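You operate a simulated robot arm through the tools that you are given. There is no shell and no other tool.

You are at the controls of a simulated robot arm. One attempt, no reset.

Task
Sieve the dust out of the beads in the black rimmed cup.
Fine: tip them into the sliding sieve, cup back, red catch off to shake and on again after. Set down upright: black rimmed cup.

The check looks at the end state, three seconds after you hand in, the way a careful person would. Anything else that was tipped, shoved, dropped, spilled or broken makes it a failure.

Robot
A 6-joint arm with a two-finger parallel gripper, fixed in place. Base frame: the origin is at the foot of the arm, x ahead of it, y to its left, z up; the work surface is at about z = 0.86. Units: m, rad, N and s.
With the tool pointing down near the work surface it reaches from about 0.36 to 0.76 m from the base axis. Its first joint turns from -1.152 to 1.152 rad. Payload 2.45 kg.
Tool frame: the origin (TCP) lies between the finger pads and is the grasp point; the fingertips stand 0.024 m ahead of it; z points along the fingers, y is the line along which they close. The gripper opens to 0.068 m. The fingers are 0.017 m wide and 0.01 m thick; the gripper's body (0.04 by 0.07 m) begins 0.041 m behind the TCP.
Orientation is told as [roll, pitch, yaw] about the base's x, y, z axes, in that order, counted from this pose: with the fingers straight down and closing along the base's y, the tool's x points along the base's -x, its y along +y and its z along -z.

Tools
- The arm moves only by the tool move_arm. Its argument "rows" is one flat list of numbers, 7 for each row, row after row: the shift along the tool's x, y, z in units of 40 mm (1.0 is 40 mm), then the turn, a rotation vector about the tool's x, y, z in units of 5 degrees (1.0 is 5 degrees), then the opening in per cent of the stroke, from 0 (shut) to 100 (fully open). In form: [dx, dy, dz, ax, ay, az, grip, dx, dy, dz, ax, ay, az, grip, ...]. A call has 1 to 20 rows; each row shifts and turns the commanded pose from where the row before left it, along the tool's axes as they then stand. A call with a number of a shift or a turn outside -1 to 1 is refused whole. A row lasts 0.2 s, in which the tool goes at most 0.05 m and 0.15 rad; a call with a longer step from one row to the next is refused whole, and so is a gripper value outside its range. Where a pose cannot be reached the arm comes as near as it can. A force on the tool above 60 N (or 10 N above the force at the start of the call, whichever is more), or a blocked arm, ends the call early, and 0.2 s more pass. The fingers move at their own pace (about 0.108 m/s each) and stop on an object; they squeeze with about 26 N. The grip force told is the motor's: it shows also when the fingers shut on nothing. Time passes only in rows, and 0.2 s behind the last, so rows that do not move let the fingers close. The reply holds the time, the measured pose of the TCP, the force on the tool along the base axes, the opening and the grip force, in the units named above and with some noise, with the torque about the TCP (base axes, N m) and any sound that the robot's microphone picked up.
- Cameras (640 x 400 px; columns grow to the right, rows downward): "scene" is fixed at [0.1846, 0.4217, 1.475]; the picture's right is [-0.62, -0.78, 0.00], its down [-0.40, 0.32, -0.86] and it looks along [0.67, -0.53, -0.52] (base axes); focal length 261 px, centre (320, 200). "wrist" rides on the gripper at [0.084, 0.011, -0.075] in the tool frame; the picture's right is [-0.13, 0.99, 0.00], its down [-0.60, -0.08, -0.79] and it looks along [-0.79, -0.10, 0.61] (tool axes); focal length 251 px, centre (320, 200). There is no depth. A picture from a camera that has moved, and an enlarged one, comes with that camera's place and axes in the base frame and with its lens. The place of the scene camera against the robot may be out by one fixed shift of up to 0.012 m in any direction.
- capture(camera): a new picture of that camera. No time passes.
- zoom(camera, box): a new picture of the part [left, top, right, bottom] of that camera's present view, enlarged. No time passes.
- close_job(): hands the job in; it is judged then, once.

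Places have to be worked out from the pictures, the camera data and where the tool is seen. Open the gripper and draw the arm clear of the work before you hand the job in, unless the task says otherwise.

The tools are called as name(argument=value, ...) on one line, values as JSON. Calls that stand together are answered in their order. move_arm: Moves the arm, as the interface text tells. Its arguments: {"type":"object","properties":{"rows":{"type":"array"}},"required":["rows"]} The other tools are called the same way: capture (camera) takes a picture; zoom (camera, box) takes an enlarged picture of a part of a camera's view; close_job () hands the job in.

At the start:

```text
time: 0.0
tool_pos: [0.4366, -0.0697, 1.2906]
orientation: [0.0, 0.0, 0.0]
wrist_force: [-0.5, 0.7, 0.0]
torque: [-0.02, -0.02, 0.04]
finger_gap: 0.0682
grasp_force: 0.1
```

scene: 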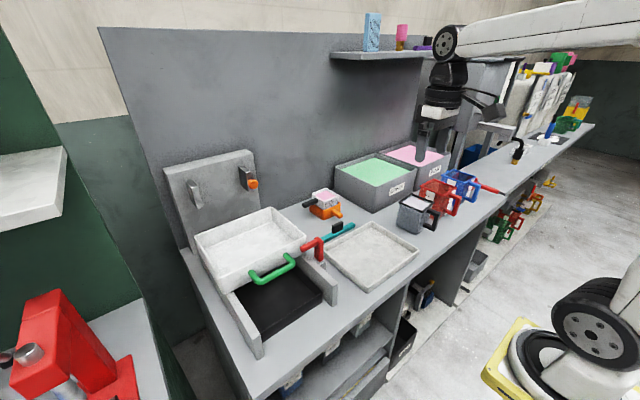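
wrist: 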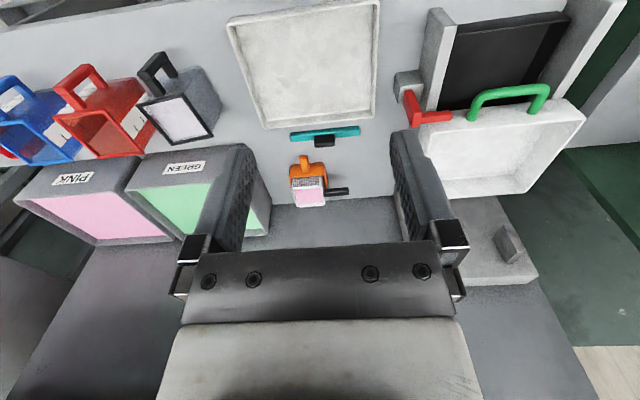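

I see a cup row, bins, a tray, a sieve with a green handle and a red catch. I'll take enlarged views to identify each part before moving.

zoom(camera="scene", box=[160, 140, 350, 360])

zoom(camera="scene", box=[290, 130, 510, 270])

zoom(camera="wrist", box=[380, 0, 640, 200])

zoom(camera="wrist", box=[0, 30, 260, 250])

```text
1.82 times, centred on (255, 250) of scene
camera zoom: at [0.1846, 0.4217, 1.475], right [-0.62, -0.78, 0.0], down [-0.4, 0.32, -0.86], along [0.67, -0.53, -0.52], focal length 474 px, centre (438, 109)
```

zoom: 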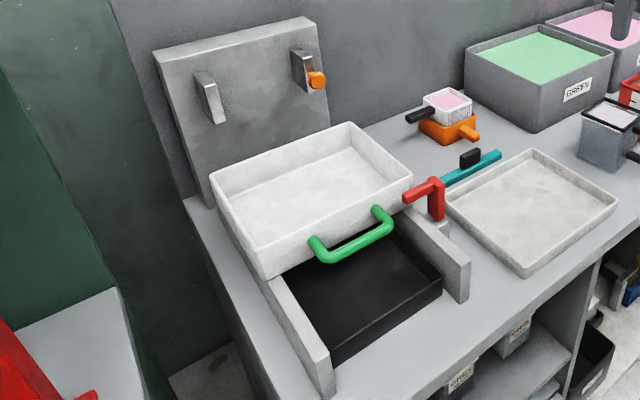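

```text
2.86 times, centred on (400, 200) of scene
camera zoom: at [0.1846, 0.4217, 1.475], right [-0.62, -0.78, 0.0], down [-0.4, 0.32, -0.86], along [0.67, -0.53, -0.52], focal length 745 px, centre (91, 200)
```

zoom: 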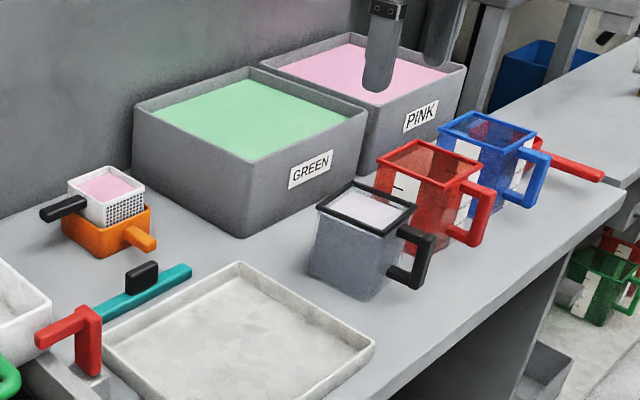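

```text
2.00 times, centred on (510, 100) of wrist
camera zoom: at [0.3524, -0.0612, 1.3644], right [0.13, 0.99, 0.0], down [0.6, -0.08, 0.79], along [0.79, -0.1, -0.61], focal length 503 px, centre (-60, 400)
```

zoom: 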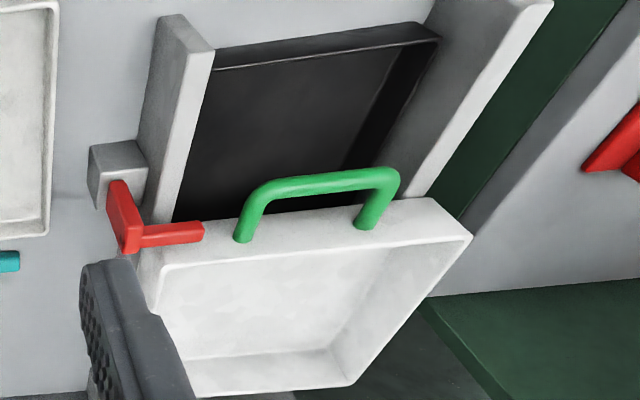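

```text
1.82 times, centred on (130, 140) of wrist
camera zoom: at [0.3524, -0.0612, 1.3644], right [0.13, 0.99, 0.0], down [0.6, -0.08, 0.79], along [0.79, -0.1, -0.61], focal length 457 px, centre (666, 309)
```

zoom: 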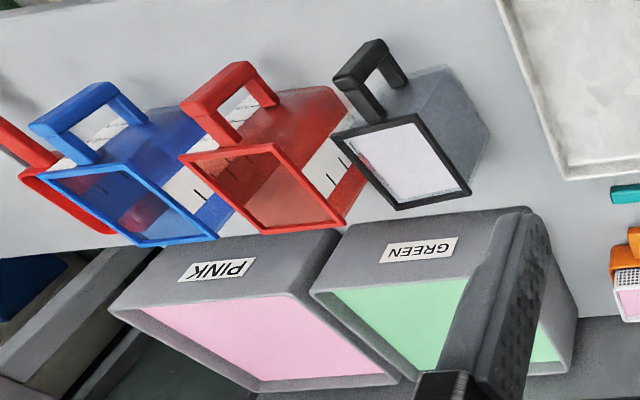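

The black-rimmed cup sits about (0.595, -0.357) with its handle towards the robot. The sieve is around x 0.66–0.85, y 0.10–0.35 and the red catch is at its near right corner. I'll move the wrist camera closer to the cup for a better look, staying well above everything.

move_arm(rows=[0.05, -0.75, 0.53, 0, 0, 0, 100, 0.05, -0.75, 0.53, 0, 0, 0, 100, 0.05, -0.75, 0.53, 0, 0, 0, 100, 0.05, -0.75, 0.53, 0, 0, 0, 100, 0.05, -0.75, 0.53, 0, 0, 0, 100, 0.05, -0.75, 0.53, 0, 0, 0, 100, 0.05, -0.75, 0.53, 0, 0, 0, 100, 0.05, -0.75, 0.53, 0, 0, 0, 100, 0.05, -0.75, 0.53, 0, 0, 0, 100])

capture(camera="wrist")

capture(camera="scene")

```text
time: 2.0
tool_pos: [0.4187, -0.3424, 1.0998]
orientation: [-0.003, -0.001, 0.002]
wrist_force: [-0.7, 0.0, -0.2]
torque: [0.02, -0.02, 0.02]
finger_gap: 0.0681
grasp_force: 0.1
```

```text
taken
camera wrist: at [0.3349, -0.3322, 1.1732], right [0.13, 0.99, 0.0], down [0.6, -0.08, 0.79], along [0.79, -0.1, -0.61], focal length 251 px, centre (320, 200)
```

wrist: 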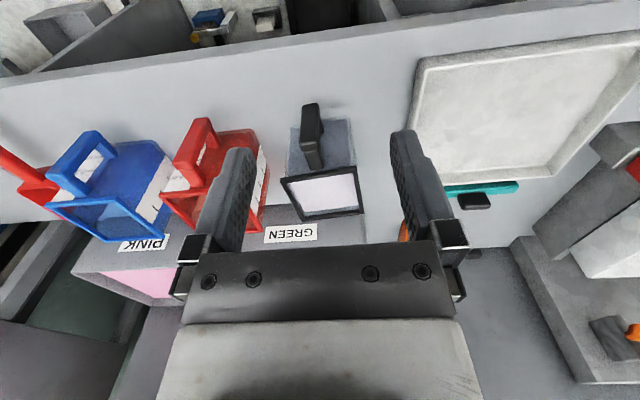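

```text
taken
```

scene: 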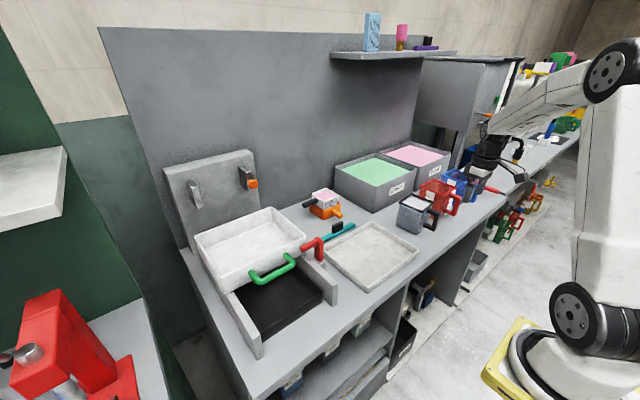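

The cup handle faces the robot and the red cup stands close beside it. I'll zoom in to get the handle geometry precisely.

zoom(camera="wrist", box=[240, 80, 400, 240])

zoom(camera="scene", box=[385, 175, 475, 245])

```text
2.50 times, centred on (320, 160) of wrist
camera zoom: at [0.3349, -0.3322, 1.1732], right [0.13, 0.99, 0.0], down [0.6, -0.08, 0.79], along [0.79, -0.1, -0.61], focal length 629 px, centre (320, 300)
```

zoom: 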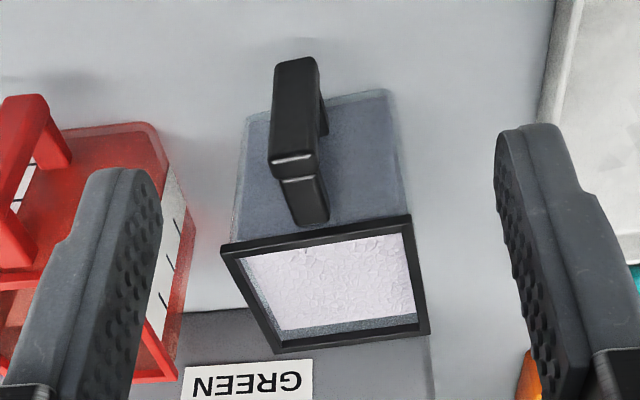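

```text
5.71 times, centred on (430, 210) of scene
camera zoom: at [0.1846, 0.4217, 1.4751], right [-0.62, -0.78, 0.0], down [-0.4, 0.32, -0.86], along [0.67, -0.53, -0.52], focal length 1490 px, centre (-309, 143)
```

zoom: 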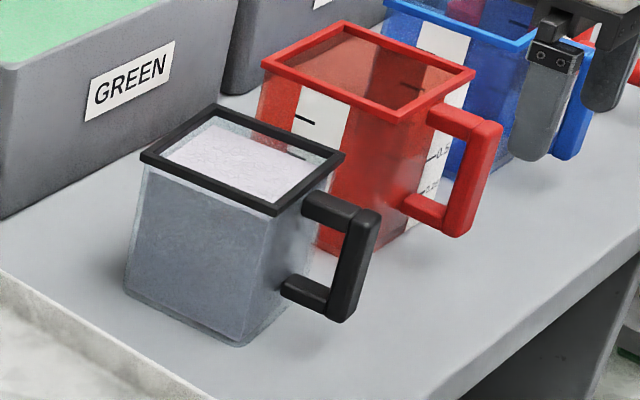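

The cup is about 0.092 m across at the rim (z ≈ 0.97), yawed about 5°, with its handle bar near x ≈ 0.515, y ≈ -0.366, and it is filled almost to the rim. Next I'll view the sieve and red catch from closer by moving high over to that side.

move_arm(rows=[0, 0.97, -0.27, 0, 0, 0, 100, 0, 0.97, -0.27, 0, 0, 0, 100, 0, 0.97, -0.27, 0, 0, 0, 100, 0, 0.97, -0.27, 0, 0, 0, 100, 0, 0.97, -0.27, 0, 0, 0, 100, 0, 0.97, -0.27, 0, 0, 0, 100, 0, 0.97, -0.27, 0, 0, 0, 100, 0, 0.97, -0.27, 0, 0, 0, 100, 0, 0.97, -0.27, 0, 0, 0, 100, 0, 0.97, -0.27, 0, 0, 0, 100, 0, 0.97, -0.27, 0, 0, 0, 100, 0, 0.97, -0.27, 0, 0, 0, 100, 0, 0.97, -0.27, 0, 0, 0, 100])

capture(camera="wrist")

zoom(camera="wrist", box=[140, 60, 340, 220])

zoom(camera="wrist", box=[300, 60, 500, 220])

```text
time: 4.8
tool_pos: [0.4173, 0.1635, 1.2392]
orientation: [0.0, 0.0, 0.002]
wrist_force: [-0.2, 0.2, -0.1]
torque: [0.02, -0.01, 0.02]
finger_gap: 0.0676
grasp_force: 0.1
```

```text
taken
camera wrist: at [0.3334, 0.1733, 1.3135], right [0.13, 0.99, 0.0], down [0.6, -0.08, 0.79], along [0.79, -0.1, -0.61], focal length 251 px, centre (320, 200)
```

wrist: 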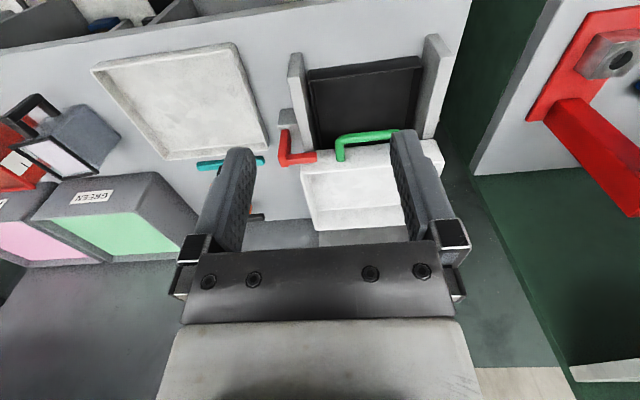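

```text
2.50 times, centred on (240, 140) of wrist
camera zoom: at [0.3334, 0.1733, 1.3135], right [0.13, 0.99, 0.0], down [0.6, -0.08, 0.79], along [0.79, -0.1, -0.61], focal length 629 px, centre (520, 350)
```

zoom: 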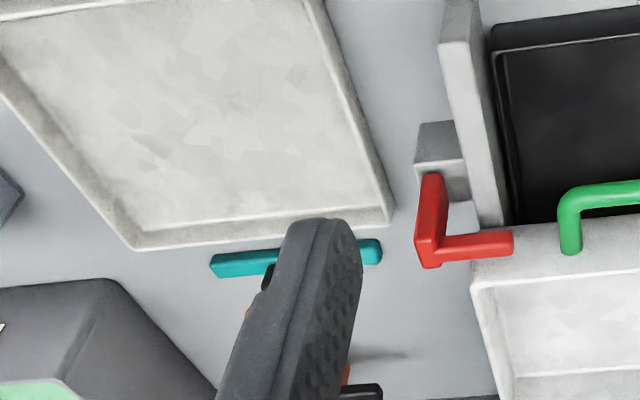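

```text
2.50 times, centred on (400, 140) of wrist
camera zoom: at [0.3334, 0.1733, 1.3135], right [0.13, 0.99, 0.0], down [0.6, -0.08, 0.79], along [0.79, -0.1, -0.61], focal length 629 px, centre (120, 350)
```

zoom: 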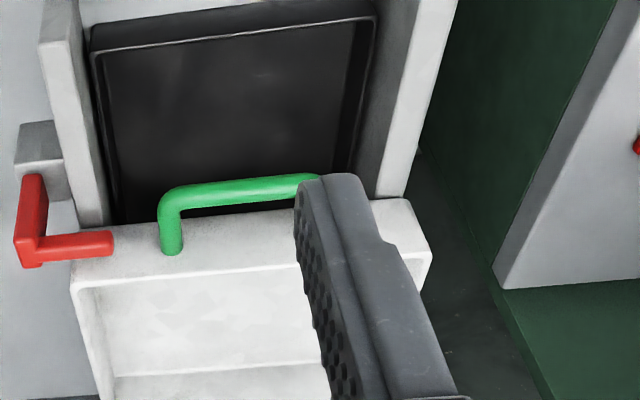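

The red catch is an L: an upright post near (0.64, 0.07), with an arm reaching +y to about (0.633, 0.129, 0.988) in front of the sieve's near wall, whose rim is at z ≈ 1.0. I'll go closer to see how it pivots.

move_arm(rows=[-0.415, -0.5, 0.7, 0, 0, 0, 100, -0.415, -0.5, 0.7, 0, 0, 0, 100, -0.415, -0.5, 0.7, 0, 0, 0, 100, -0.415, -0.5, 0.7, 0, 0, 0, 100, -0.415, -0.5, 0.7, 0, 0, 0, 100])

capture(camera="wrist")

zoom(camera="wrist", box=[240, 60, 440, 220])

zoom(camera="scene", box=[240, 210, 350, 300])

```text
time: 6.0
tool_pos: [0.5005, 0.0616, 1.1]
orientation: [-0.001, 0.001, 0.002]
wrist_force: [0.6, -0.2, -0.5]
torque: [-0.01, 0.0, 0.02]
finger_gap: 0.0679
grasp_force: 0.0
```

```text
taken
camera wrist: at [0.4172, 0.0714, 1.1737], right [0.13, 0.99, 0.0], down [0.6, -0.08, 0.79], along [0.79, -0.1, -0.61], focal length 251 px, centre (320, 200)
```

wrist: 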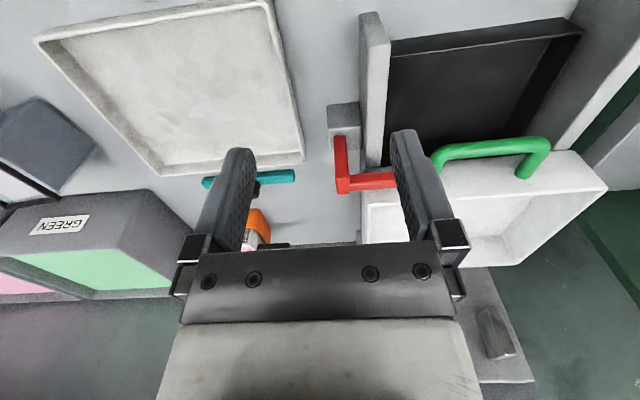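

```text
2.50 times, centred on (340, 140) of wrist
camera zoom: at [0.4172, 0.0714, 1.1737], right [0.13, 0.99, 0.0], down [0.6, -0.08, 0.79], along [0.79, -0.1, -0.61], focal length 629 px, centre (270, 350)
```

zoom: 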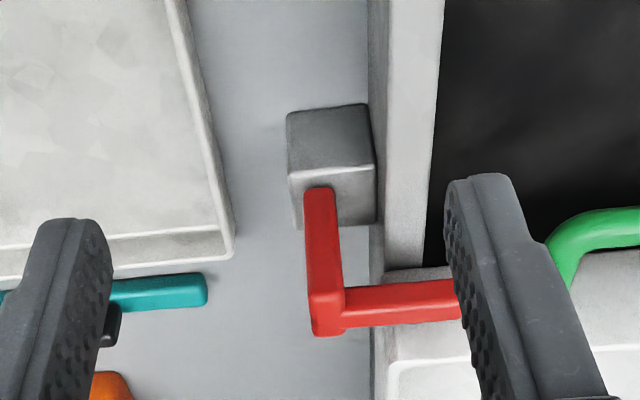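

```text
4.44 times, centred on (295, 255) of scene
camera zoom: at [0.1846, 0.4217, 1.475], right [-0.62, -0.78, 0.0], down [-0.4, 0.32, -0.86], along [0.67, -0.53, -0.52], focal length 1158 px, centre (431, -44)
```

zoom: 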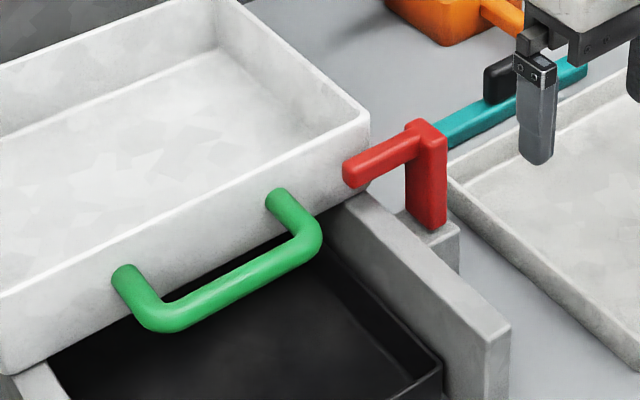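

The catch is a red L lever on a grey block beside the right-hand rail, and its arm blocks the sieve. Before touching the full cup I'll dry-run the pouring pose high above the sieve: move over it, then tilt the tool 30° forward.

move_arm(rows=[-0.571, 0.493, -0.536, 0, 0, 0, 100, -0.571, 0.493, -0.536, 0, 0, 0, 100, -0.571, 0.493, -0.536, 0, 0, 0, 100, -0.571, 0.493, -0.536, 0, 0, 0, 100, -0.571, 0.493, -0.536, 0, 0, 0, 100, -0.571, 0.493, -0.536, 0, 0, 0, 100, -0.571, 0.493, -0.536, 0, 0, 0, 100, 0, 0, 0, 0, -1, 0, 100, 0, 0, 0, 0, -1, 0, 100, 0, 0, 0, 0, -1, 0, 100, 0, 0, 0, 0, -1, 0, 100, 0, 0, 0, 0, -1, 0, 100, 0, 0, 0, 0, -1, 0, 100])

capture(camera="scene")

capture(camera="wrist")

```text
time: 8.8
tool_pos: [0.6601, 0.2008, 1.2498]
orientation: [-0.001, -0.525, 0.002]
wrist_force: [0.5, -0.5, 0.0]
torque: [0.03, 0.01, 0.01]
finger_gap: 0.0681
grasp_force: 0.1
```

```text
taken
```

scene: 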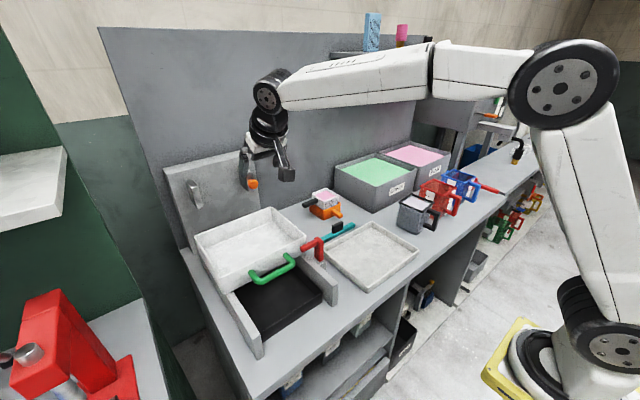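

```text
taken
camera wrist: at [0.5507, 0.2113, 1.2716], right [0.11, 0.99, 0.06], down [0.13, -0.08, 0.99], along [0.99, -0.1, -0.13], focal length 251 px, centre (320, 200)
```

wrist: 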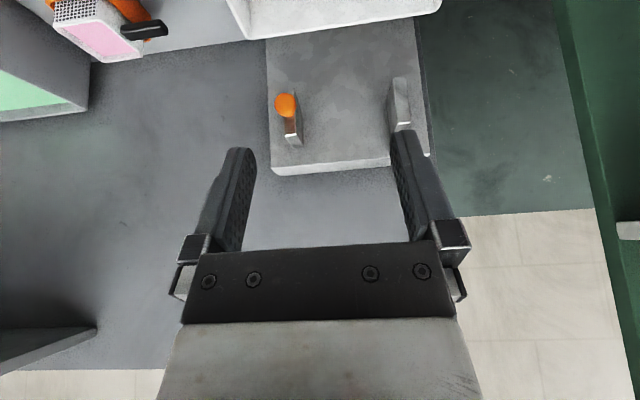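

The pose is reached exactly. Now I'll dry-run the pouring roll about base x, with the hand swinging to the -y side.

move_arm(rows=[0, 0, 0, -0.866, 0, 0.5, 100, 0, 0, 0, -0.866, 0, 0.5, 100, 0, 0, 0, -0.866, 0, 0.5, 100, 0, 0, 0, -0.866, 0, 0.5, 100, 0, 0, 0, -0.866, 0, 0.5, 100, 0, 0, 0, -0.866, 0, 0.5, 100, 0, 0, 0, -0.866, 0, 0.5, 100, 0, 0, 0, -0.866, 0, 0.5, 100, 0, 0, 0, -0.866, 0, 0.5, 100, 0, 0, 0, -0.866, 0, 0.5, 100, 0, 0, 0, -0.866, 0, 0.5, 100, 0, 0, 0, -0.866, 0, 0.5, 100])

capture(camera="scene")

```text
time: 11.4
tool_pos: [0.6608, 0.202, 1.2502]
orientation: [1.109, -0.254, -0.463]
wrist_force: [0.1, -0.2, 0.2]
torque: [0.02, -0.01, -0.02]
finger_gap: 0.0683
grasp_force: 0.1
```

```text
taken
```

scene: 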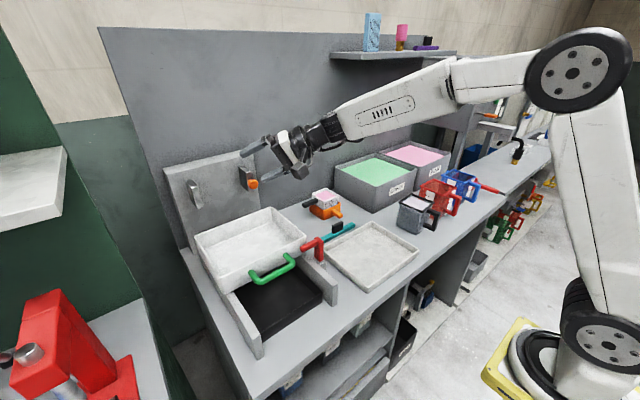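

Reached 60° of roll without trouble. I continue to 120° to see whether the pose remains reachable.

move_arm(rows=[0, 0, 0, -0.866, 0, 0.5, 100, 0, 0, 0, -0.866, 0, 0.5, 100, 0, 0, 0, -0.866, 0, 0.5, 100, 0, 0, 0, -0.866, 0, 0.5, 100, 0, 0, 0, -0.866, 0, 0.5, 100, 0, 0, 0, -0.866, 0, 0.5, 100, 0, 0, 0, -0.866, 0, 0.5, 100, 0, 0, 0, -0.866, 0, 0.5, 100, 0, 0, 0, -0.866, 0, 0.5, 100, 0, 0, 0, -0.866, 0, 0.5, 100, 0, 0, 0, -0.866, 0, 0.5, 100, 0, 0, 0, -0.866, 0, 0.5, 100])

capture(camera="scene")

capture(camera="wrist")

```text
time: 14.0
tool_pos: [0.6607, 0.2005, 1.2492]
orientation: [2.035, 0.254, -0.462]
wrist_force: [0.2, 1.1, 0.3]
torque: [0.0, 0.02, -0.01]
finger_gap: 0.0681
grasp_force: 0.0
```

```text
taken
```

scene: 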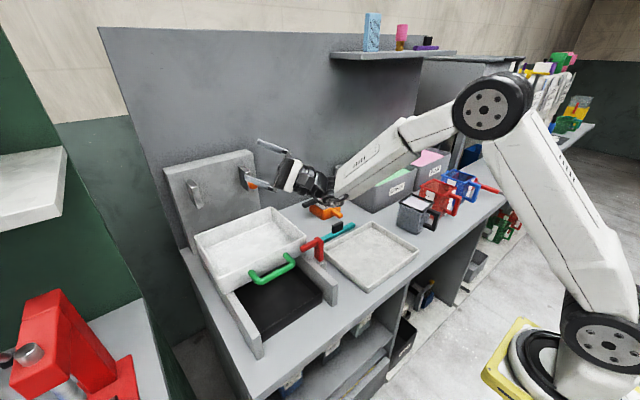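

```text
taken
camera wrist: at [0.5509, 0.1747, 1.2463], right [0.11, -0.55, 0.83], down [0.13, -0.82, -0.56], along [0.99, 0.17, -0.02], focal length 251 px, centre (320, 200)
```

wrist: 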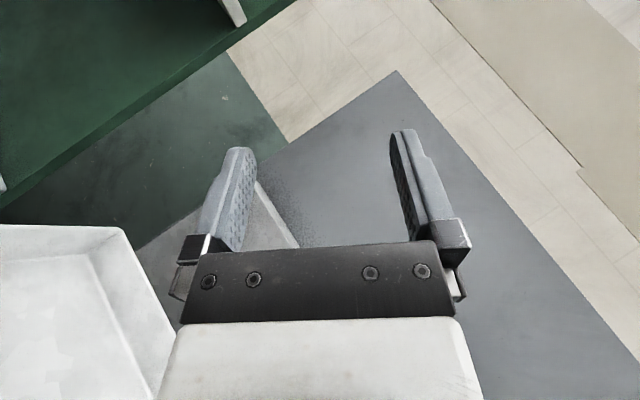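

The 120° pour pose is reachable at z = 1.25. I'll check it lower, by 0.08 m, as the real pour should be closer to the sieve.

move_arm(rows=[-0.125, -0.433, -0.2165, 0, 0, 0, 100, -0.125, -0.433, -0.2165, 0, 0, 0, 100, -0.125, -0.433, -0.2165, 0, 0, 0, 100, -0.125, -0.433, -0.2165, 0, 0, 0, 100])

capture(camera="scene")

zoom(camera="scene", box=[200, 120, 440, 270])

```text
time: 15.0
tool_pos: [0.6612, 0.2016, 1.1684]
orientation: [2.034, 0.252, -0.464]
wrist_force: [0.7, -0.6, 1.1]
torque: [0.0, -0.01, -0.01]
finger_gap: 0.068
grasp_force: 0.1
```

```text
taken
```

scene: 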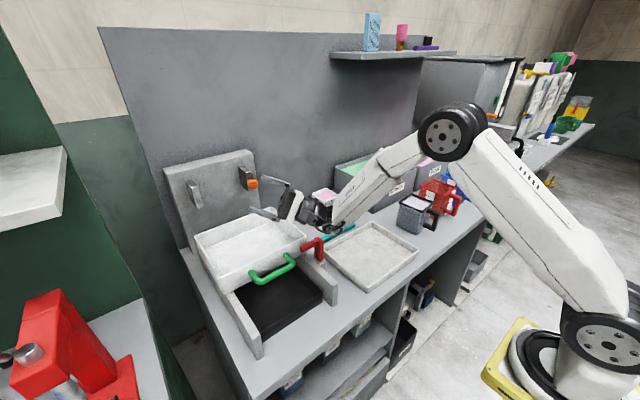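

```text
2.67 times, centred on (320, 195) of scene
camera zoom: at [0.1846, 0.4217, 1.475], right [-0.62, -0.78, 0.0], down [-0.4, 0.32, -0.86], along [0.67, -0.53, -0.52], focal length 695 px, centre (320, 213)
```

zoom: 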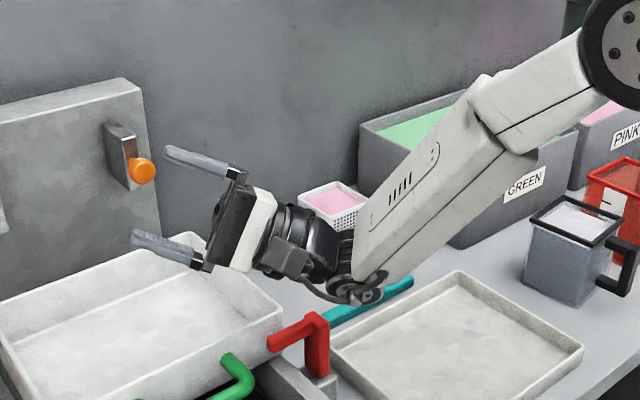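

At this height the wrist is rather low over the counter, so a tilt axis between x and y, with a 45° grip, should keep the hand level instead. I'll go back up and unroll, then dry-run that variant.

move_arm(rows=[0.25, 0.866, 0.433, 0, 0, 0, 100, 0.25, 0.866, 0.433, 0, 0, 0, 100, 0, 0, 0, 0.866, 0, -0.5, 100, 0, 0, 0, 0.866, 0, -0.5, 100, 0, 0, 0, 0.866, 0, -0.5, 100, 0, 0, 0, 0.866, 0, -0.5, 100, 0, 0, 0, 0.866, 0, -0.5, 100, 0, 0, 0, 0.866, 0, -0.5, 100, 0, 0, 0, 0.866, 0, -0.5, 100, 0, 0, 0, 0.866, 0, -0.5, 100, 0, 0, 0, 0.866, 0, -0.5, 100, 0, 0, 0, 0.866, 0, -0.5, 100, 0, 0, 0, 0.866, 0, -0.5, 100, 0, 0, 0, 0.866, 0, -0.5, 100, 0, 0, 0, 0.866, 0, -0.5, 100, 0, 0, 0, 0.866, 0, -0.5, 100, 0, 0, 0, 0.866, 0, -0.5, 100, 0, 0, 0, 0.866, 0, -0.5, 100, 0, 0, 0, 0.866, 0, -0.5, 100, 0, 0, 0, 0.866, 0, -0.5, 100])

move_arm(rows=[0, 0, 0, 0.866, 0, -0.5, 100, 0, 0, 0, 0.866, 0, -0.5, 100, 0, 0, 0, 0.866, 0, -0.5, 100, 0, 0, 0, 0.866, 0, -0.5, 100, 0, 0, 0, 0.866, 0, -0.5, 100, 0, 0, 0, 0.866, 0, -0.5, 100, 0, 0, 0, 0, -1, 0, 100, 0, 0, 0, 0, -1, 0, 100, 0, 0, 0, 0, -1, 0, 100, 0.177, 0.75, -0.177, 0, 0, 0, 100, 0.177, 0.75, -0.177, 0, 0, 0, 100])

capture(camera="scene")

```text
time: 19.2
tool_pos: [0.6603, 0.2003, 1.2489]
orientation: [0.587, -0.449, -0.28]
wrist_force: [0.1, -0.3, 0.2]
torque: [0.01, 0.03, -0.02]
finger_gap: 0.0678
grasp_force: 0.0
```

```text
time: 21.6
tool_pos: [0.6385, 0.2622, 1.2486]
orientation: [0.0, -0.784, 0.001]
wrist_force: [0.2, -0.2, 1.1]
torque: [0.0, 0.03, 0.0]
finger_gap: 0.0681
grasp_force: 0.0
```

```text
taken
```

scene: 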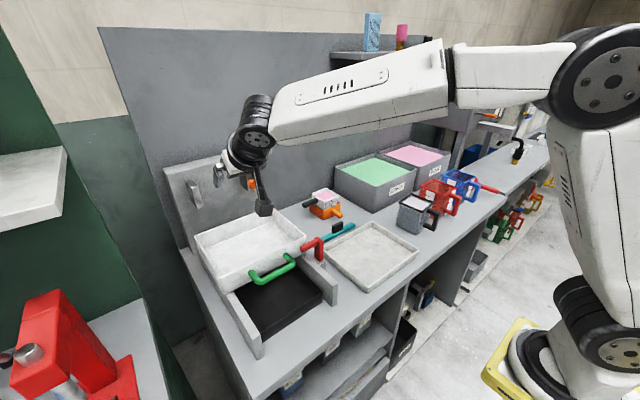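

Orientation -45° pitch is held exactly. Now the diagonal tilt dry-run, 20 rows (100°).

move_arm(rows=[0, 0, 0, -0.641, 0.423, 0.641, 100, 0, 0, 0, -0.641, 0.423, 0.641, 100, 0, 0, 0, -0.641, 0.423, 0.641, 100, 0, 0, 0, -0.641, 0.423, 0.641, 100, 0, 0, 0, -0.641, 0.423, 0.641, 100, 0, 0, 0, -0.641, 0.423, 0.641, 100, 0, 0, 0, -0.641, 0.423, 0.641, 100, 0, 0, 0, -0.641, 0.423, 0.641, 100, 0, 0, 0, -0.641, 0.423, 0.641, 100, 0, 0, 0, -0.641, 0.423, 0.641, 100, 0, 0, 0, -0.641, 0.423, 0.641, 100, 0, 0, 0, -0.641, 0.423, 0.641, 100, 0, 0, 0, -0.641, 0.423, 0.641, 100, 0, 0, 0, -0.641, 0.423, 0.641, 100, 0, 0, 0, -0.641, 0.423, 0.641, 100, 0, 0, 0, -0.641, 0.423, 0.641, 100, 0, 0, 0, -0.641, 0.423, 0.641, 100, 0, 0, 0, -0.641, 0.423, 0.641, 100, 0, 0, 0, -0.641, 0.423, 0.641, 100, 0, 0, 0, -0.641, 0.423, 0.641, 100])

move_arm(rows=[0, 0, 0, -0.641, 0.423, 0.641, 100, 0, 0, 0, -0.641, 0.423, 0.641, 100, 0, 0, 0, -0.641, 0.423, 0.641, 100, 0, 0, 0, -0.641, 0.423, 0.641, 100, 0, 0, 0, -0.641, 0.423, 0.641, 100, 0, 0, 0, -0.641, 0.423, 0.641, 100])

capture(camera="scene")

```text
time: 25.8
tool_pos: [0.6407, 0.2602, 1.2486]
orientation: [1.384, 0.432, -0.351]
wrist_force: [0.0, 0.3, 0.2]
torque: [0.01, 0.01, 0.0]
finger_gap: 0.0681
grasp_force: 0.1
```

```text
time: 27.2
tool_pos: [0.6398, 0.2596, 1.2495]
orientation: [1.892, 0.754, -0.06]
wrist_force: [0.4, 0.2, 0.2]
torque: [-0.01, 0.0, 0.01]
finger_gap: 0.068
grasp_force: 0.0
```

```text
taken
```

scene: 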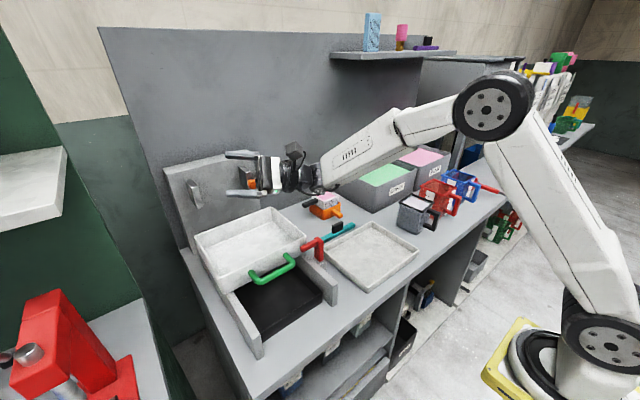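

The 130° tilt is reached with the hand level. I'll lower it 0.12 m in this pose to confirm clearance at the real pouring height.

move_arm(rows=[-0.512, -0.52, -0.169, 0, 0, 0, 100, -0.512, -0.52, -0.169, 0, 0, 0, 100, -0.512, -0.52, -0.169, 0, 0, 0, 100, -0.512, -0.52, -0.169, 0, 0, 0, 100])

zoom(camera="scene", box=[180, 80, 500, 280])

```text
time: 28.2
tool_pos: [0.6407, 0.2607, 1.1289]
orientation: [1.889, 0.753, -0.061]
wrist_force: [0.0, 0.0, 0.0]
torque: [-0.04, -0.01, -0.02]
finger_gap: 0.0681
grasp_force: 0.1
```

```text
2.00 times, centred on (340, 180) of scene
camera zoom: at [0.1846, 0.4217, 1.475], right [-0.62, -0.78, 0.0], down [-0.4, 0.32, -0.86], along [0.67, -0.53, -0.52], focal length 521 px, centre (280, 240)
```

zoom: 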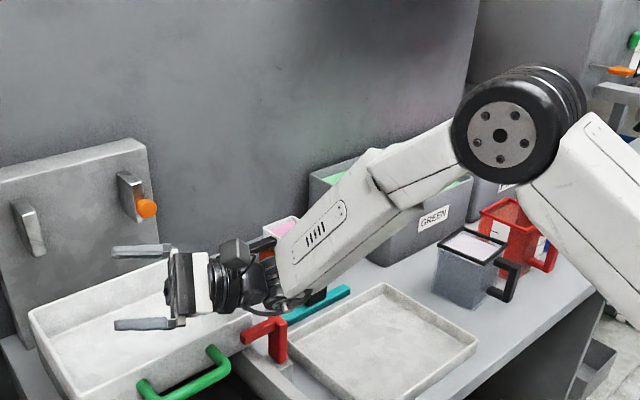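

Clear at z = 1.13 with no contact force, so this will be the pour pose. I'll raise and un-tilt now, going back the way I came.

move_arm(rows=[0.512, 0.52, 0.169, 0, 0, 0, 100, 0.512, 0.52, 0.169, 0, 0, 0, 100, 0.512, 0.52, 0.169, 0, 0, 0, 100, 0.512, 0.52, 0.169, 0, 0, 0, 100, 0, 0, 0, 0.641, -0.423, -0.641, 100, 0, 0, 0, 0.641, -0.423, -0.641, 100, 0, 0, 0, 0.641, -0.423, -0.641, 100, 0, 0, 0, 0.641, -0.423, -0.641, 100, 0, 0, 0, 0.641, -0.423, -0.641, 100, 0, 0, 0, 0.641, -0.423, -0.641, 100, 0, 0, 0, 0.641, -0.423, -0.641, 100, 0, 0, 0, 0.641, -0.423, -0.641, 100, 0, 0, 0, 0.641, -0.423, -0.641, 100, 0, 0, 0, 0.641, -0.423, -0.641, 100, 0, 0, 0, 0.641, -0.423, -0.641, 100, 0, 0, 0, 0.641, -0.423, -0.641, 100, 0, 0, 0, 0.641, -0.423, -0.641, 100, 0, 0, 0, 0.641, -0.423, -0.641, 100, 0, 0, 0, 0.641, -0.423, -0.641, 100, 0, 0, 0, 0.641, -0.423, -0.641, 100])

move_arm(rows=[0, 0, 0, 0.641, -0.423, -0.641, 100, 0, 0, 0, 0.641, -0.423, -0.641, 100, 0, 0, 0, 0.641, -0.423, -0.641, 100, 0, 0, 0, 0.641, -0.423, -0.641, 100, 0, 0, 0, 0.641, -0.423, -0.641, 100, 0, 0, 0, 0.641, -0.423, -0.641, 100, 0, 0, 0, 0.641, -0.423, -0.641, 100, 0, 0, 0, 0.641, -0.423, -0.641, 100, 0, 0, 0, 0.641, -0.423, -0.641, 100, 0, 0, 0, 0.641, -0.423, -0.641, 100])

```text
time: 32.4
tool_pos: [0.6393, 0.2604, 1.2501]
orientation: [0.794, -0.228, -0.418]
wrist_force: [0.3, 0.1, -0.6]
torque: [0.04, -0.01, -0.03]
finger_gap: 0.0682
grasp_force: 0.1
```

```text
time: 34.6
tool_pos: [0.639, 0.2602, 1.2495]
orientation: [-0.001, -0.785, 0.002]
wrist_force: [0.8, -0.2, 0.9]
torque: [-0.02, -0.02, -0.03]
finger_gap: 0.0677
grasp_force: 0.0
```

Back at the -45° pitch pose. Now I'll travel to a pre-grasp point above and behind the black cup's handle, adding the 5.3° yaw.

move_arm(rows=[0.344, -0.875, -0.01, 0, 0, 0, 100, 0.344, -0.875, -0.01, 0, 0, 0, 100, 0.344, -0.875, -0.01, 0, 0, 0, 100, 0.344, -0.875, -0.01, 0, 0, 0, 100, 0.344, -0.875, -0.01, 0, 0, 0, 100, 0.344, -0.875, -0.01, 0, 0, 0, 100, 0.344, -0.875, -0.01, 0, 0, 0, 100, 0.344, -0.875, -0.01, 0, 0, 0, 100, 0.344, -0.875, -0.01, 0, 0, 0, 100, 0.344, -0.875, -0.01, 0, 0, 0, 100, 0.344, -0.875, -0.01, 0, 0, 0, 100, 0.344, -0.875, -0.01, 0, 0, 0, 100, 0.344, -0.875, -0.01, 0, 0, 0, 100, 0.344, -0.875, -0.01, 0, 0, 0, 100, 0.344, -0.875, -0.01, 0, 0, 0, 100, 0.344, -0.875, -0.01, 0, 0, 0, 100, 0.344, -0.875, -0.01, 0, 0, 0, 100, 0.344, -0.875, -0.01, 0, 0, 0, 100, 0, 0, 0, -0.754, 0, -0.754, 100])

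capture(camera="wrist")

zoom(camera="wrist", box=[240, 60, 400, 220])

zoom(camera="scene", box=[380, 130, 520, 240])

```text
time: 38.6
tool_pos: [0.459, -0.3689, 1.0788]
orientation: [-0.001, -0.785, 0.094]
wrist_force: [-0.4, -0.8, 0.3]
torque: [-0.01, 0.01, 0.01]
finger_gap: 0.0681
grasp_force: 0.0
```

```text
taken
camera wrist: at [0.3472, -0.3695, 1.0717], right [0.0, 1.0, 0.09], down [-0.13, -0.09, 0.99], along [0.99, -0.01, 0.12], focal length 251 px, centre (320, 200)
```

wrist: 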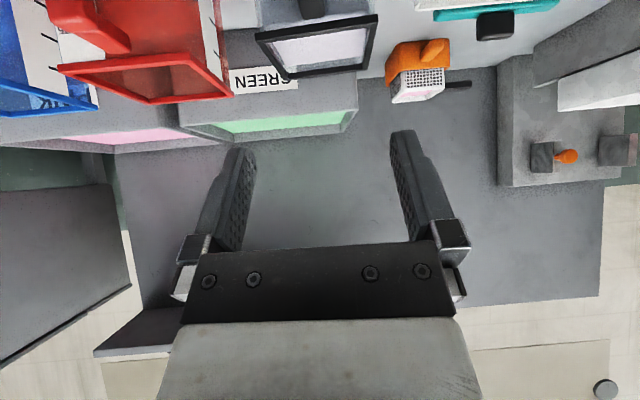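

```text
2.50 times, centred on (320, 140) of wrist
camera zoom: at [0.3472, -0.3695, 1.0717], right [0.0, 1.0, 0.09], down [-0.13, -0.09, 0.99], along [0.99, -0.01, 0.12], focal length 629 px, centre (320, 350)
```

zoom: 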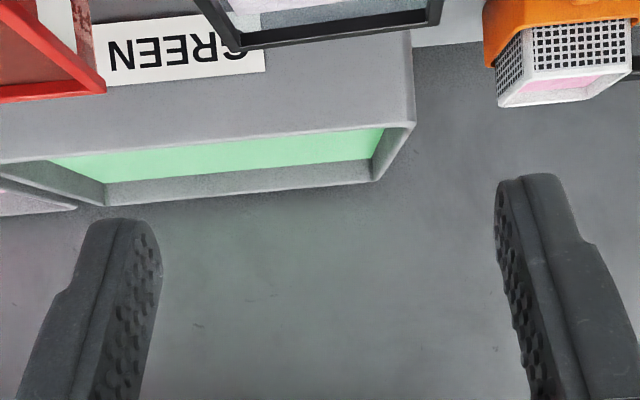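

```text
3.64 times, centred on (450, 185) of scene
camera zoom: at [0.1846, 0.4217, 1.4751], right [-0.62, -0.78, 0.0], down [-0.4, 0.32, -0.86], along [0.67, -0.53, -0.52], focal length 948 px, centre (-153, 254)
```

zoom: 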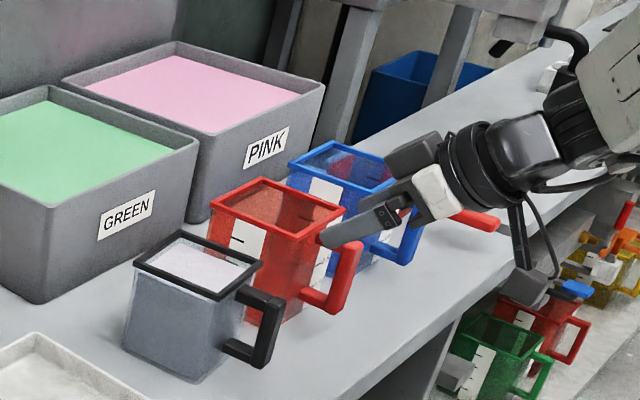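

The rim positions agree with my earlier estimate (cup centre ≈ (0.594, -0.357), rim z ≈ 0.97). I'll approach along the tool axis to about 6 cm short of the handle and check alignment there.

move_arm(rows=[0.77, -0.035, 0.364, 0, 0, 0, 85, 0.77, -0.035, 0.364, 0, 0, 0, 85, 0, 0, 0.75, 0, 0, 0, 85, 0, 0, 0.75, 0, 0, 0, 85])

capture(camera="wrist")

zoom(camera="scene", box=[390, 160, 510, 250])

```text
time: 39.6
tool_pos: [0.481, -0.3695, 0.9716]
orientation: [0.0, -0.785, 0.096]
wrist_force: [0.4, -0.4, 0.9]
torque: [0.01, 0.03, -0.01]
finger_gap: 0.0578
grasp_force: 0.0
```

```text
taken
camera wrist: at [0.3672, -0.3712, 0.965], right [0.0, 1.0, 0.09], down [-0.13, -0.09, 0.99], along [0.99, -0.01, 0.13], focal length 251 px, centre (320, 200)
```

wrist: 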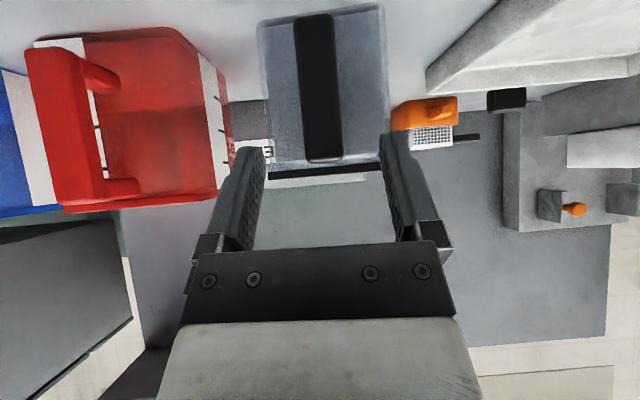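

```text
4.44 times, centred on (450, 205) of scene
camera zoom: at [0.1846, 0.4217, 1.475], right [-0.62, -0.78, 0.0], down [-0.4, 0.32, -0.86], along [0.67, -0.53, -0.52], focal length 1158 px, centre (-258, 178)
```

zoom: 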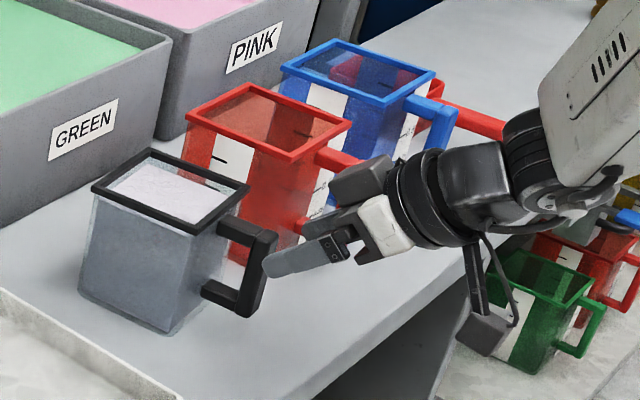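

The handle is centred between the open fingers: top z ≈ 0.961, bottom ≈ 0.887, width about 2.3 cm. I'll advance 5.5 cm along the tool axis so the fingers straddle the bar.

move_arm(rows=[0, 0, 0.35, 0, 0, 0, 85, 0, 0, 0.35, 0, 0, 0, 85, 0, 0, 0.35, 0, 0, 0, 85, 0, 0, 0.325, 0, 0, 0, 85])

capture(camera="wrist")

zoom(camera="scene", box=[390, 160, 510, 250])

```text
time: 40.6
tool_pos: [0.5191, -0.3678, 0.9348]
orientation: [-0.002, -0.786, 0.094]
wrist_force: [1.0, -0.1, 0.0]
torque: [0.01, 0.0, 0.03]
finger_gap: 0.0576
grasp_force: 0.0
```

```text
taken
camera wrist: at [0.4057, -0.3673, 0.9263], right [0.0, 1.0, 0.09], down [-0.13, -0.09, 0.99], along [0.99, -0.01, 0.13], focal length 251 px, centre (320, 200)
```

wrist: 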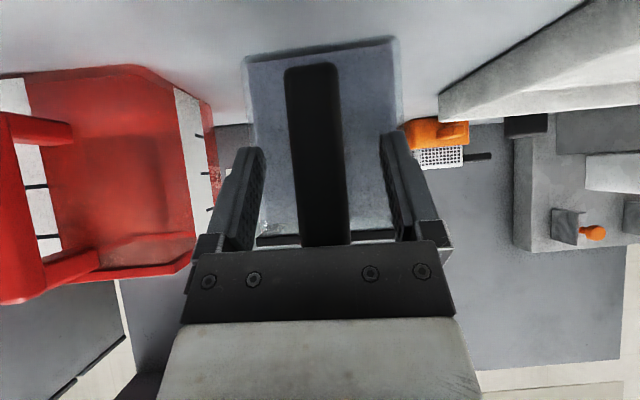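

```text
4.44 times, centred on (450, 205) of scene
camera zoom: at [0.1846, 0.4217, 1.475], right [-0.62, -0.78, 0.0], down [-0.4, 0.32, -0.86], along [0.67, -0.53, -0.52], focal length 1158 px, centre (-258, 178)
```

zoom: 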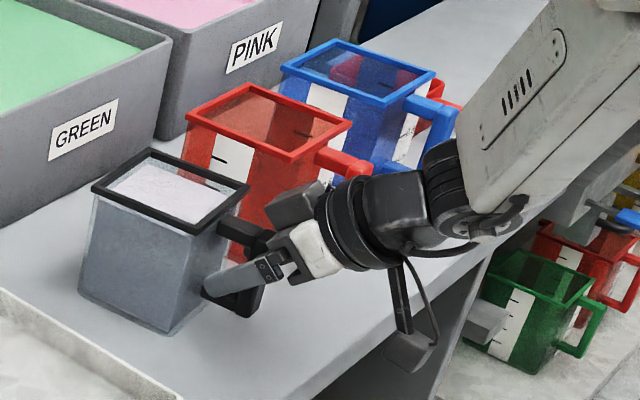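

The fingers straddle the handle bar with no contact force. Closing the gripper now.

move_arm(rows=[0, 0, 0, 0, 0, 0, 40, 0, 0, 0, 0, 0, 0, 0, 0, 0, 0, 0, 0, 0, 0, 0, 0, 0, 0, 0, 0, 0])

capture(camera="wrist")

```text
time: 41.6
tool_pos: [0.5181, -0.3669, 0.9333]
orientation: [0.0, -0.786, 0.093]
wrist_force: [-0.7, 0.0, 0.0]
torque: [0.07, -0.04, 0.05]
finger_gap: 0.0214
grasp_force: 26.1
```

```text
taken
camera wrist: at [0.4054, -0.3673, 0.9264], right [0.0, 1.0, 0.09], down [-0.13, -0.09, 0.99], along [0.99, -0.01, 0.13], focal length 251 px, centre (320, 200)
```

wrist: 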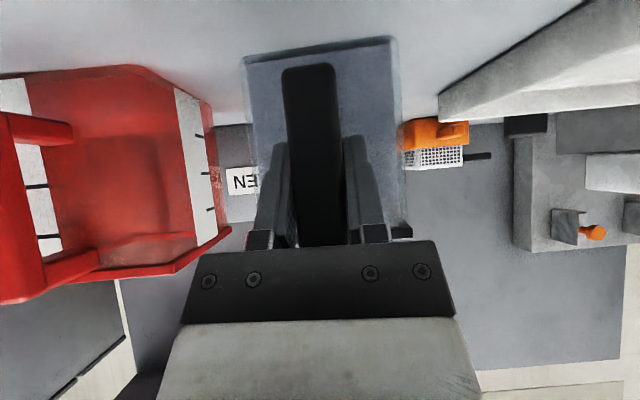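

The handle is held (gap 0.021 m, 26 N). I'll lift slowly by 3 cm and check the load and whether the cup stays level.

move_arm(rows=[-0.0884, 0, -0.0884, 0, 0, 0, 0, -0.0884, 0, -0.0884, 0, 0, 0, 0, -0.177, 0, -0.177, 0, 0, 0, 0, -0.177, 0, -0.177, 0, 0, 0, 0, 0, 0, 0, 0, 0, 0, 0])

capture(camera="wrist")

zoom(camera="scene", box=[390, 160, 510, 250])

```text
time: 42.8
tool_pos: [0.5184, -0.367, 0.9625]
orientation: [0.001, -0.785, 0.094]
wrist_force: [-0.7, -0.8, -1.1]
torque: [-0.02, 0.07, -0.01]
finger_gap: 0.0215
grasp_force: 25.9
```

```text
taken
camera wrist: at [0.4058, -0.3666, 0.956], right [0.0, 1.0, 0.09], down [-0.13, -0.09, 0.99], along [0.99, -0.01, 0.13], focal length 251 px, centre (320, 200)
```

wrist: 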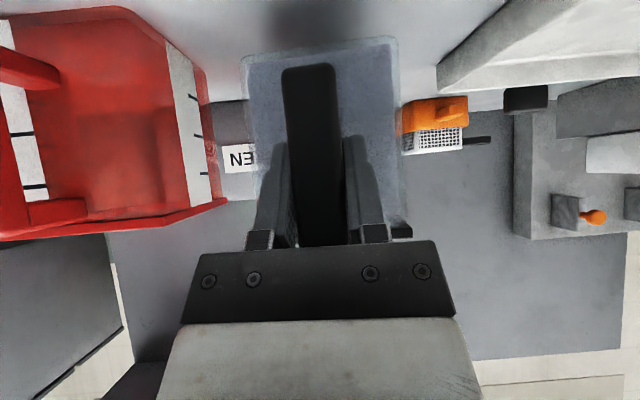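

```text
4.44 times, centred on (450, 205) of scene
camera zoom: at [0.1846, 0.4217, 1.475], right [-0.62, -0.78, 0.0], down [-0.4, 0.32, -0.86], along [0.67, -0.53, -0.52], focal length 1158 px, centre (-258, 178)
```

zoom: 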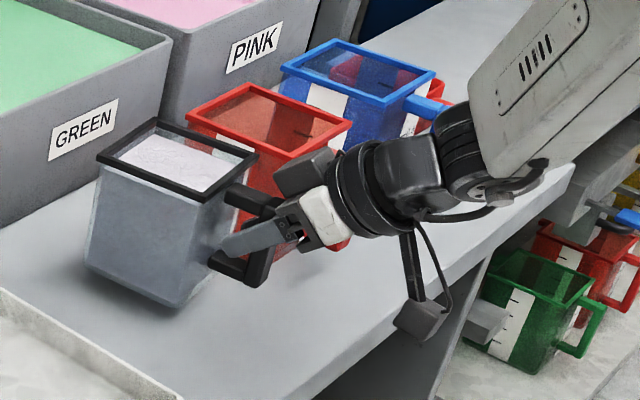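

The cup lifted level and light (~0.1–0.2 kg). I'll raise it to z ≈ 1.16 and gently square its yaw with the base axes.

move_arm(rows=[-0.177, 0, -0.177, 0, 0, 0, 0, -0.265, 0, -0.265, 0, 0, 0, 0, -0.354, 0, -0.354, 0, 0, 0, 0, -0.354, 0, -0.354, 0.0942, 0, 0.0942, 0, -0.354, 0, -0.354, 0.0942, 0, 0.0942, 0, -0.354, 0, -0.354, 0.0942, 0, 0.0942, 0, -0.354, 0, -0.354, 0.0942, 0, 0.0942, 0, -0.354, 0, -0.354, 0.0942, 0, 0.0942, 0, -0.354, 0, -0.354, 0.0942, 0, 0.0942, 0, -0.354, 0, -0.354, 0.0942, 0, 0.0942, 0, -0.265, 0, -0.265, 0.0942, 0, 0.0942, 0, -0.177, 0, -0.177, 0, 0, 0, 0, 0, 0, 0, 0, 0, 0, 0])

zoom(camera="scene", box=[350, 80, 510, 200])

```text
time: 45.6
tool_pos: [0.5172, -0.3667, 1.1744]
orientation: [-0.002, -0.786, 0.001]
wrist_force: [0.1, -0.2, -1.5]
torque: [0.03, 0.03, 0.02]
finger_gap: 0.0215
grasp_force: 25.9
```

```text
3.33 times, centred on (430, 140) of scene
camera zoom: at [0.1846, 0.4217, 1.4751], right [-0.62, -0.78, 0.0], down [-0.4, 0.32, -0.86], along [0.67, -0.53, -0.52], focal length 869 px, centre (-47, 400)
```

zoom: 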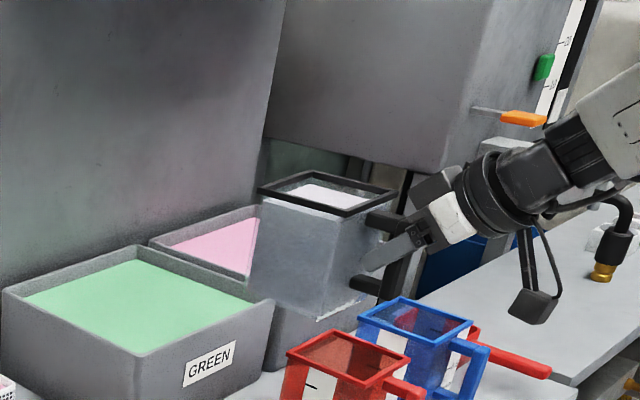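

The cup is level at (0.517, -0.367, 1.174). Now I'll carry it smoothly over to the sieve in two ramped moves, starting with the first half.

move_arm(rows=[-0.0234, 0.255, 0.0368, 0, 0, 0, 0, -0.0468, 0.51, 0.0736, 0, 0, 0, 0, -0.0669, 0.7286, 0.1052, 0, 0, 0, 0, -0.0669, 0.7286, 0.1052, 0, 0, 0, 0, -0.0669, 0.7286, 0.1052, 0, 0, 0, 0, -0.0669, 0.7286, 0.1052, 0, 0, 0, 0, -0.0669, 0.7286, 0.1052, 0, 0, 0, 0, -0.0669, 0.7286, 0.1052, 0, 0, 0, 0, -0.0669, 0.7286, 0.1052, 0, 0, 0, 0, -0.0669, 0.7286, 0.1052, 0, 0, 0, 0, -0.0669, 0.7286, 0.1052, 0, 0, 0, 0, -0.0468, 0.51, 0.0736, 0, 0, 0, 0, -0.0234, 0.255, 0.0368, 0, 0, 0, 0])

capture(camera="scene")

```text
time: 48.4
tool_pos: [0.5725, -0.0434, 1.1621]
orientation: [0.001, -0.784, 0.001]
wrist_force: [1.9, 0.0, -0.3]
torque: [-0.01, 0.03, 0.03]
finger_gap: 0.0216
grasp_force: 26.4
```

```text
taken
```

scene: 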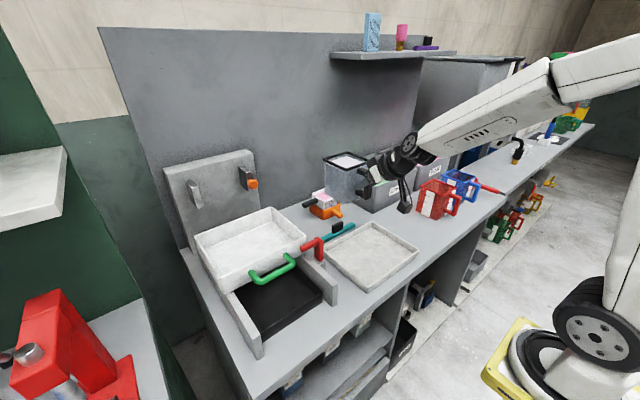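

Half way, and the cup is level and holding. Second half of the carry.

move_arm(rows=[-0.0234, 0.255, 0.0368, 0, 0, 0, 0, -0.0468, 0.51, 0.0736, 0, 0, 0, 0, -0.0669, 0.7286, 0.1052, 0, 0, 0, 0, -0.0669, 0.7286, 0.1052, 0, 0, 0, 0, -0.0669, 0.7286, 0.1052, 0, 0, 0, 0, -0.0669, 0.7286, 0.1052, 0, 0, 0, 0, -0.0669, 0.7286, 0.1052, 0, 0, 0, 0, -0.0669, 0.7286, 0.1052, 0, 0, 0, 0, -0.0669, 0.7286, 0.1052, 0, 0, 0, 0, -0.0669, 0.7286, 0.1052, 0, 0, 0, 0, -0.0669, 0.7286, 0.1052, 0, 0, 0, 0, -0.0468, 0.51, 0.0736, 0, 0, 0, 0, -0.0234, 0.255, 0.0368, 0, 0, 0, 0])

capture(camera="scene")

zoom(camera="scene", box=[170, 130, 350, 300])

```text
time: 51.2
tool_pos: [0.6256, 0.2794, 1.1513]
orientation: [-0.003, -0.784, 0.003]
wrist_force: [0.2, -0.1, -0.8]
torque: [0.01, 0.04, 0.01]
finger_gap: 0.0214
grasp_force: 26.4
```

```text
taken
```

scene: 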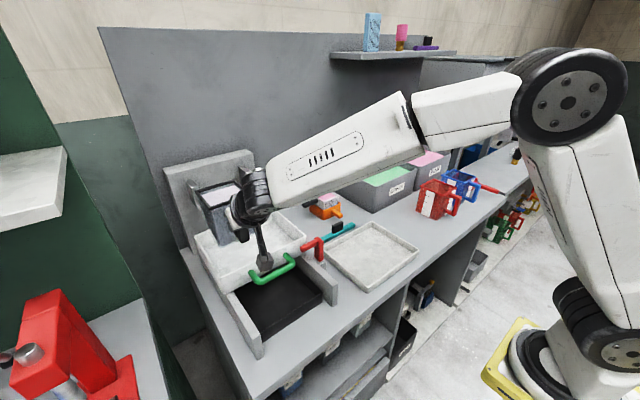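

```text
2.35 times, centred on (260, 215) of scene
camera zoom: at [0.1846, 0.4217, 1.475], right [-0.62, -0.78, 0.0], down [-0.4, 0.32, -0.86], along [0.67, -0.53, -0.52], focal length 613 px, centre (461, 165)
```

zoom: 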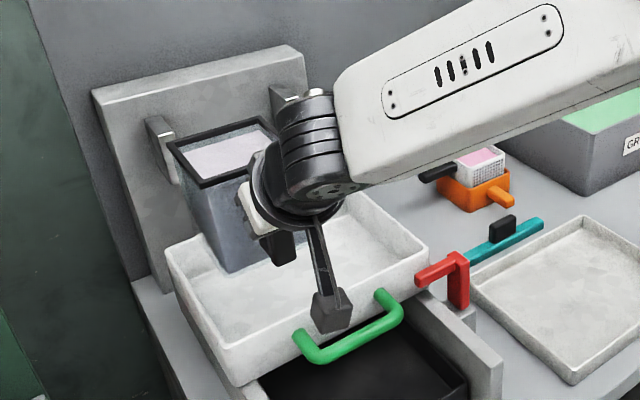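

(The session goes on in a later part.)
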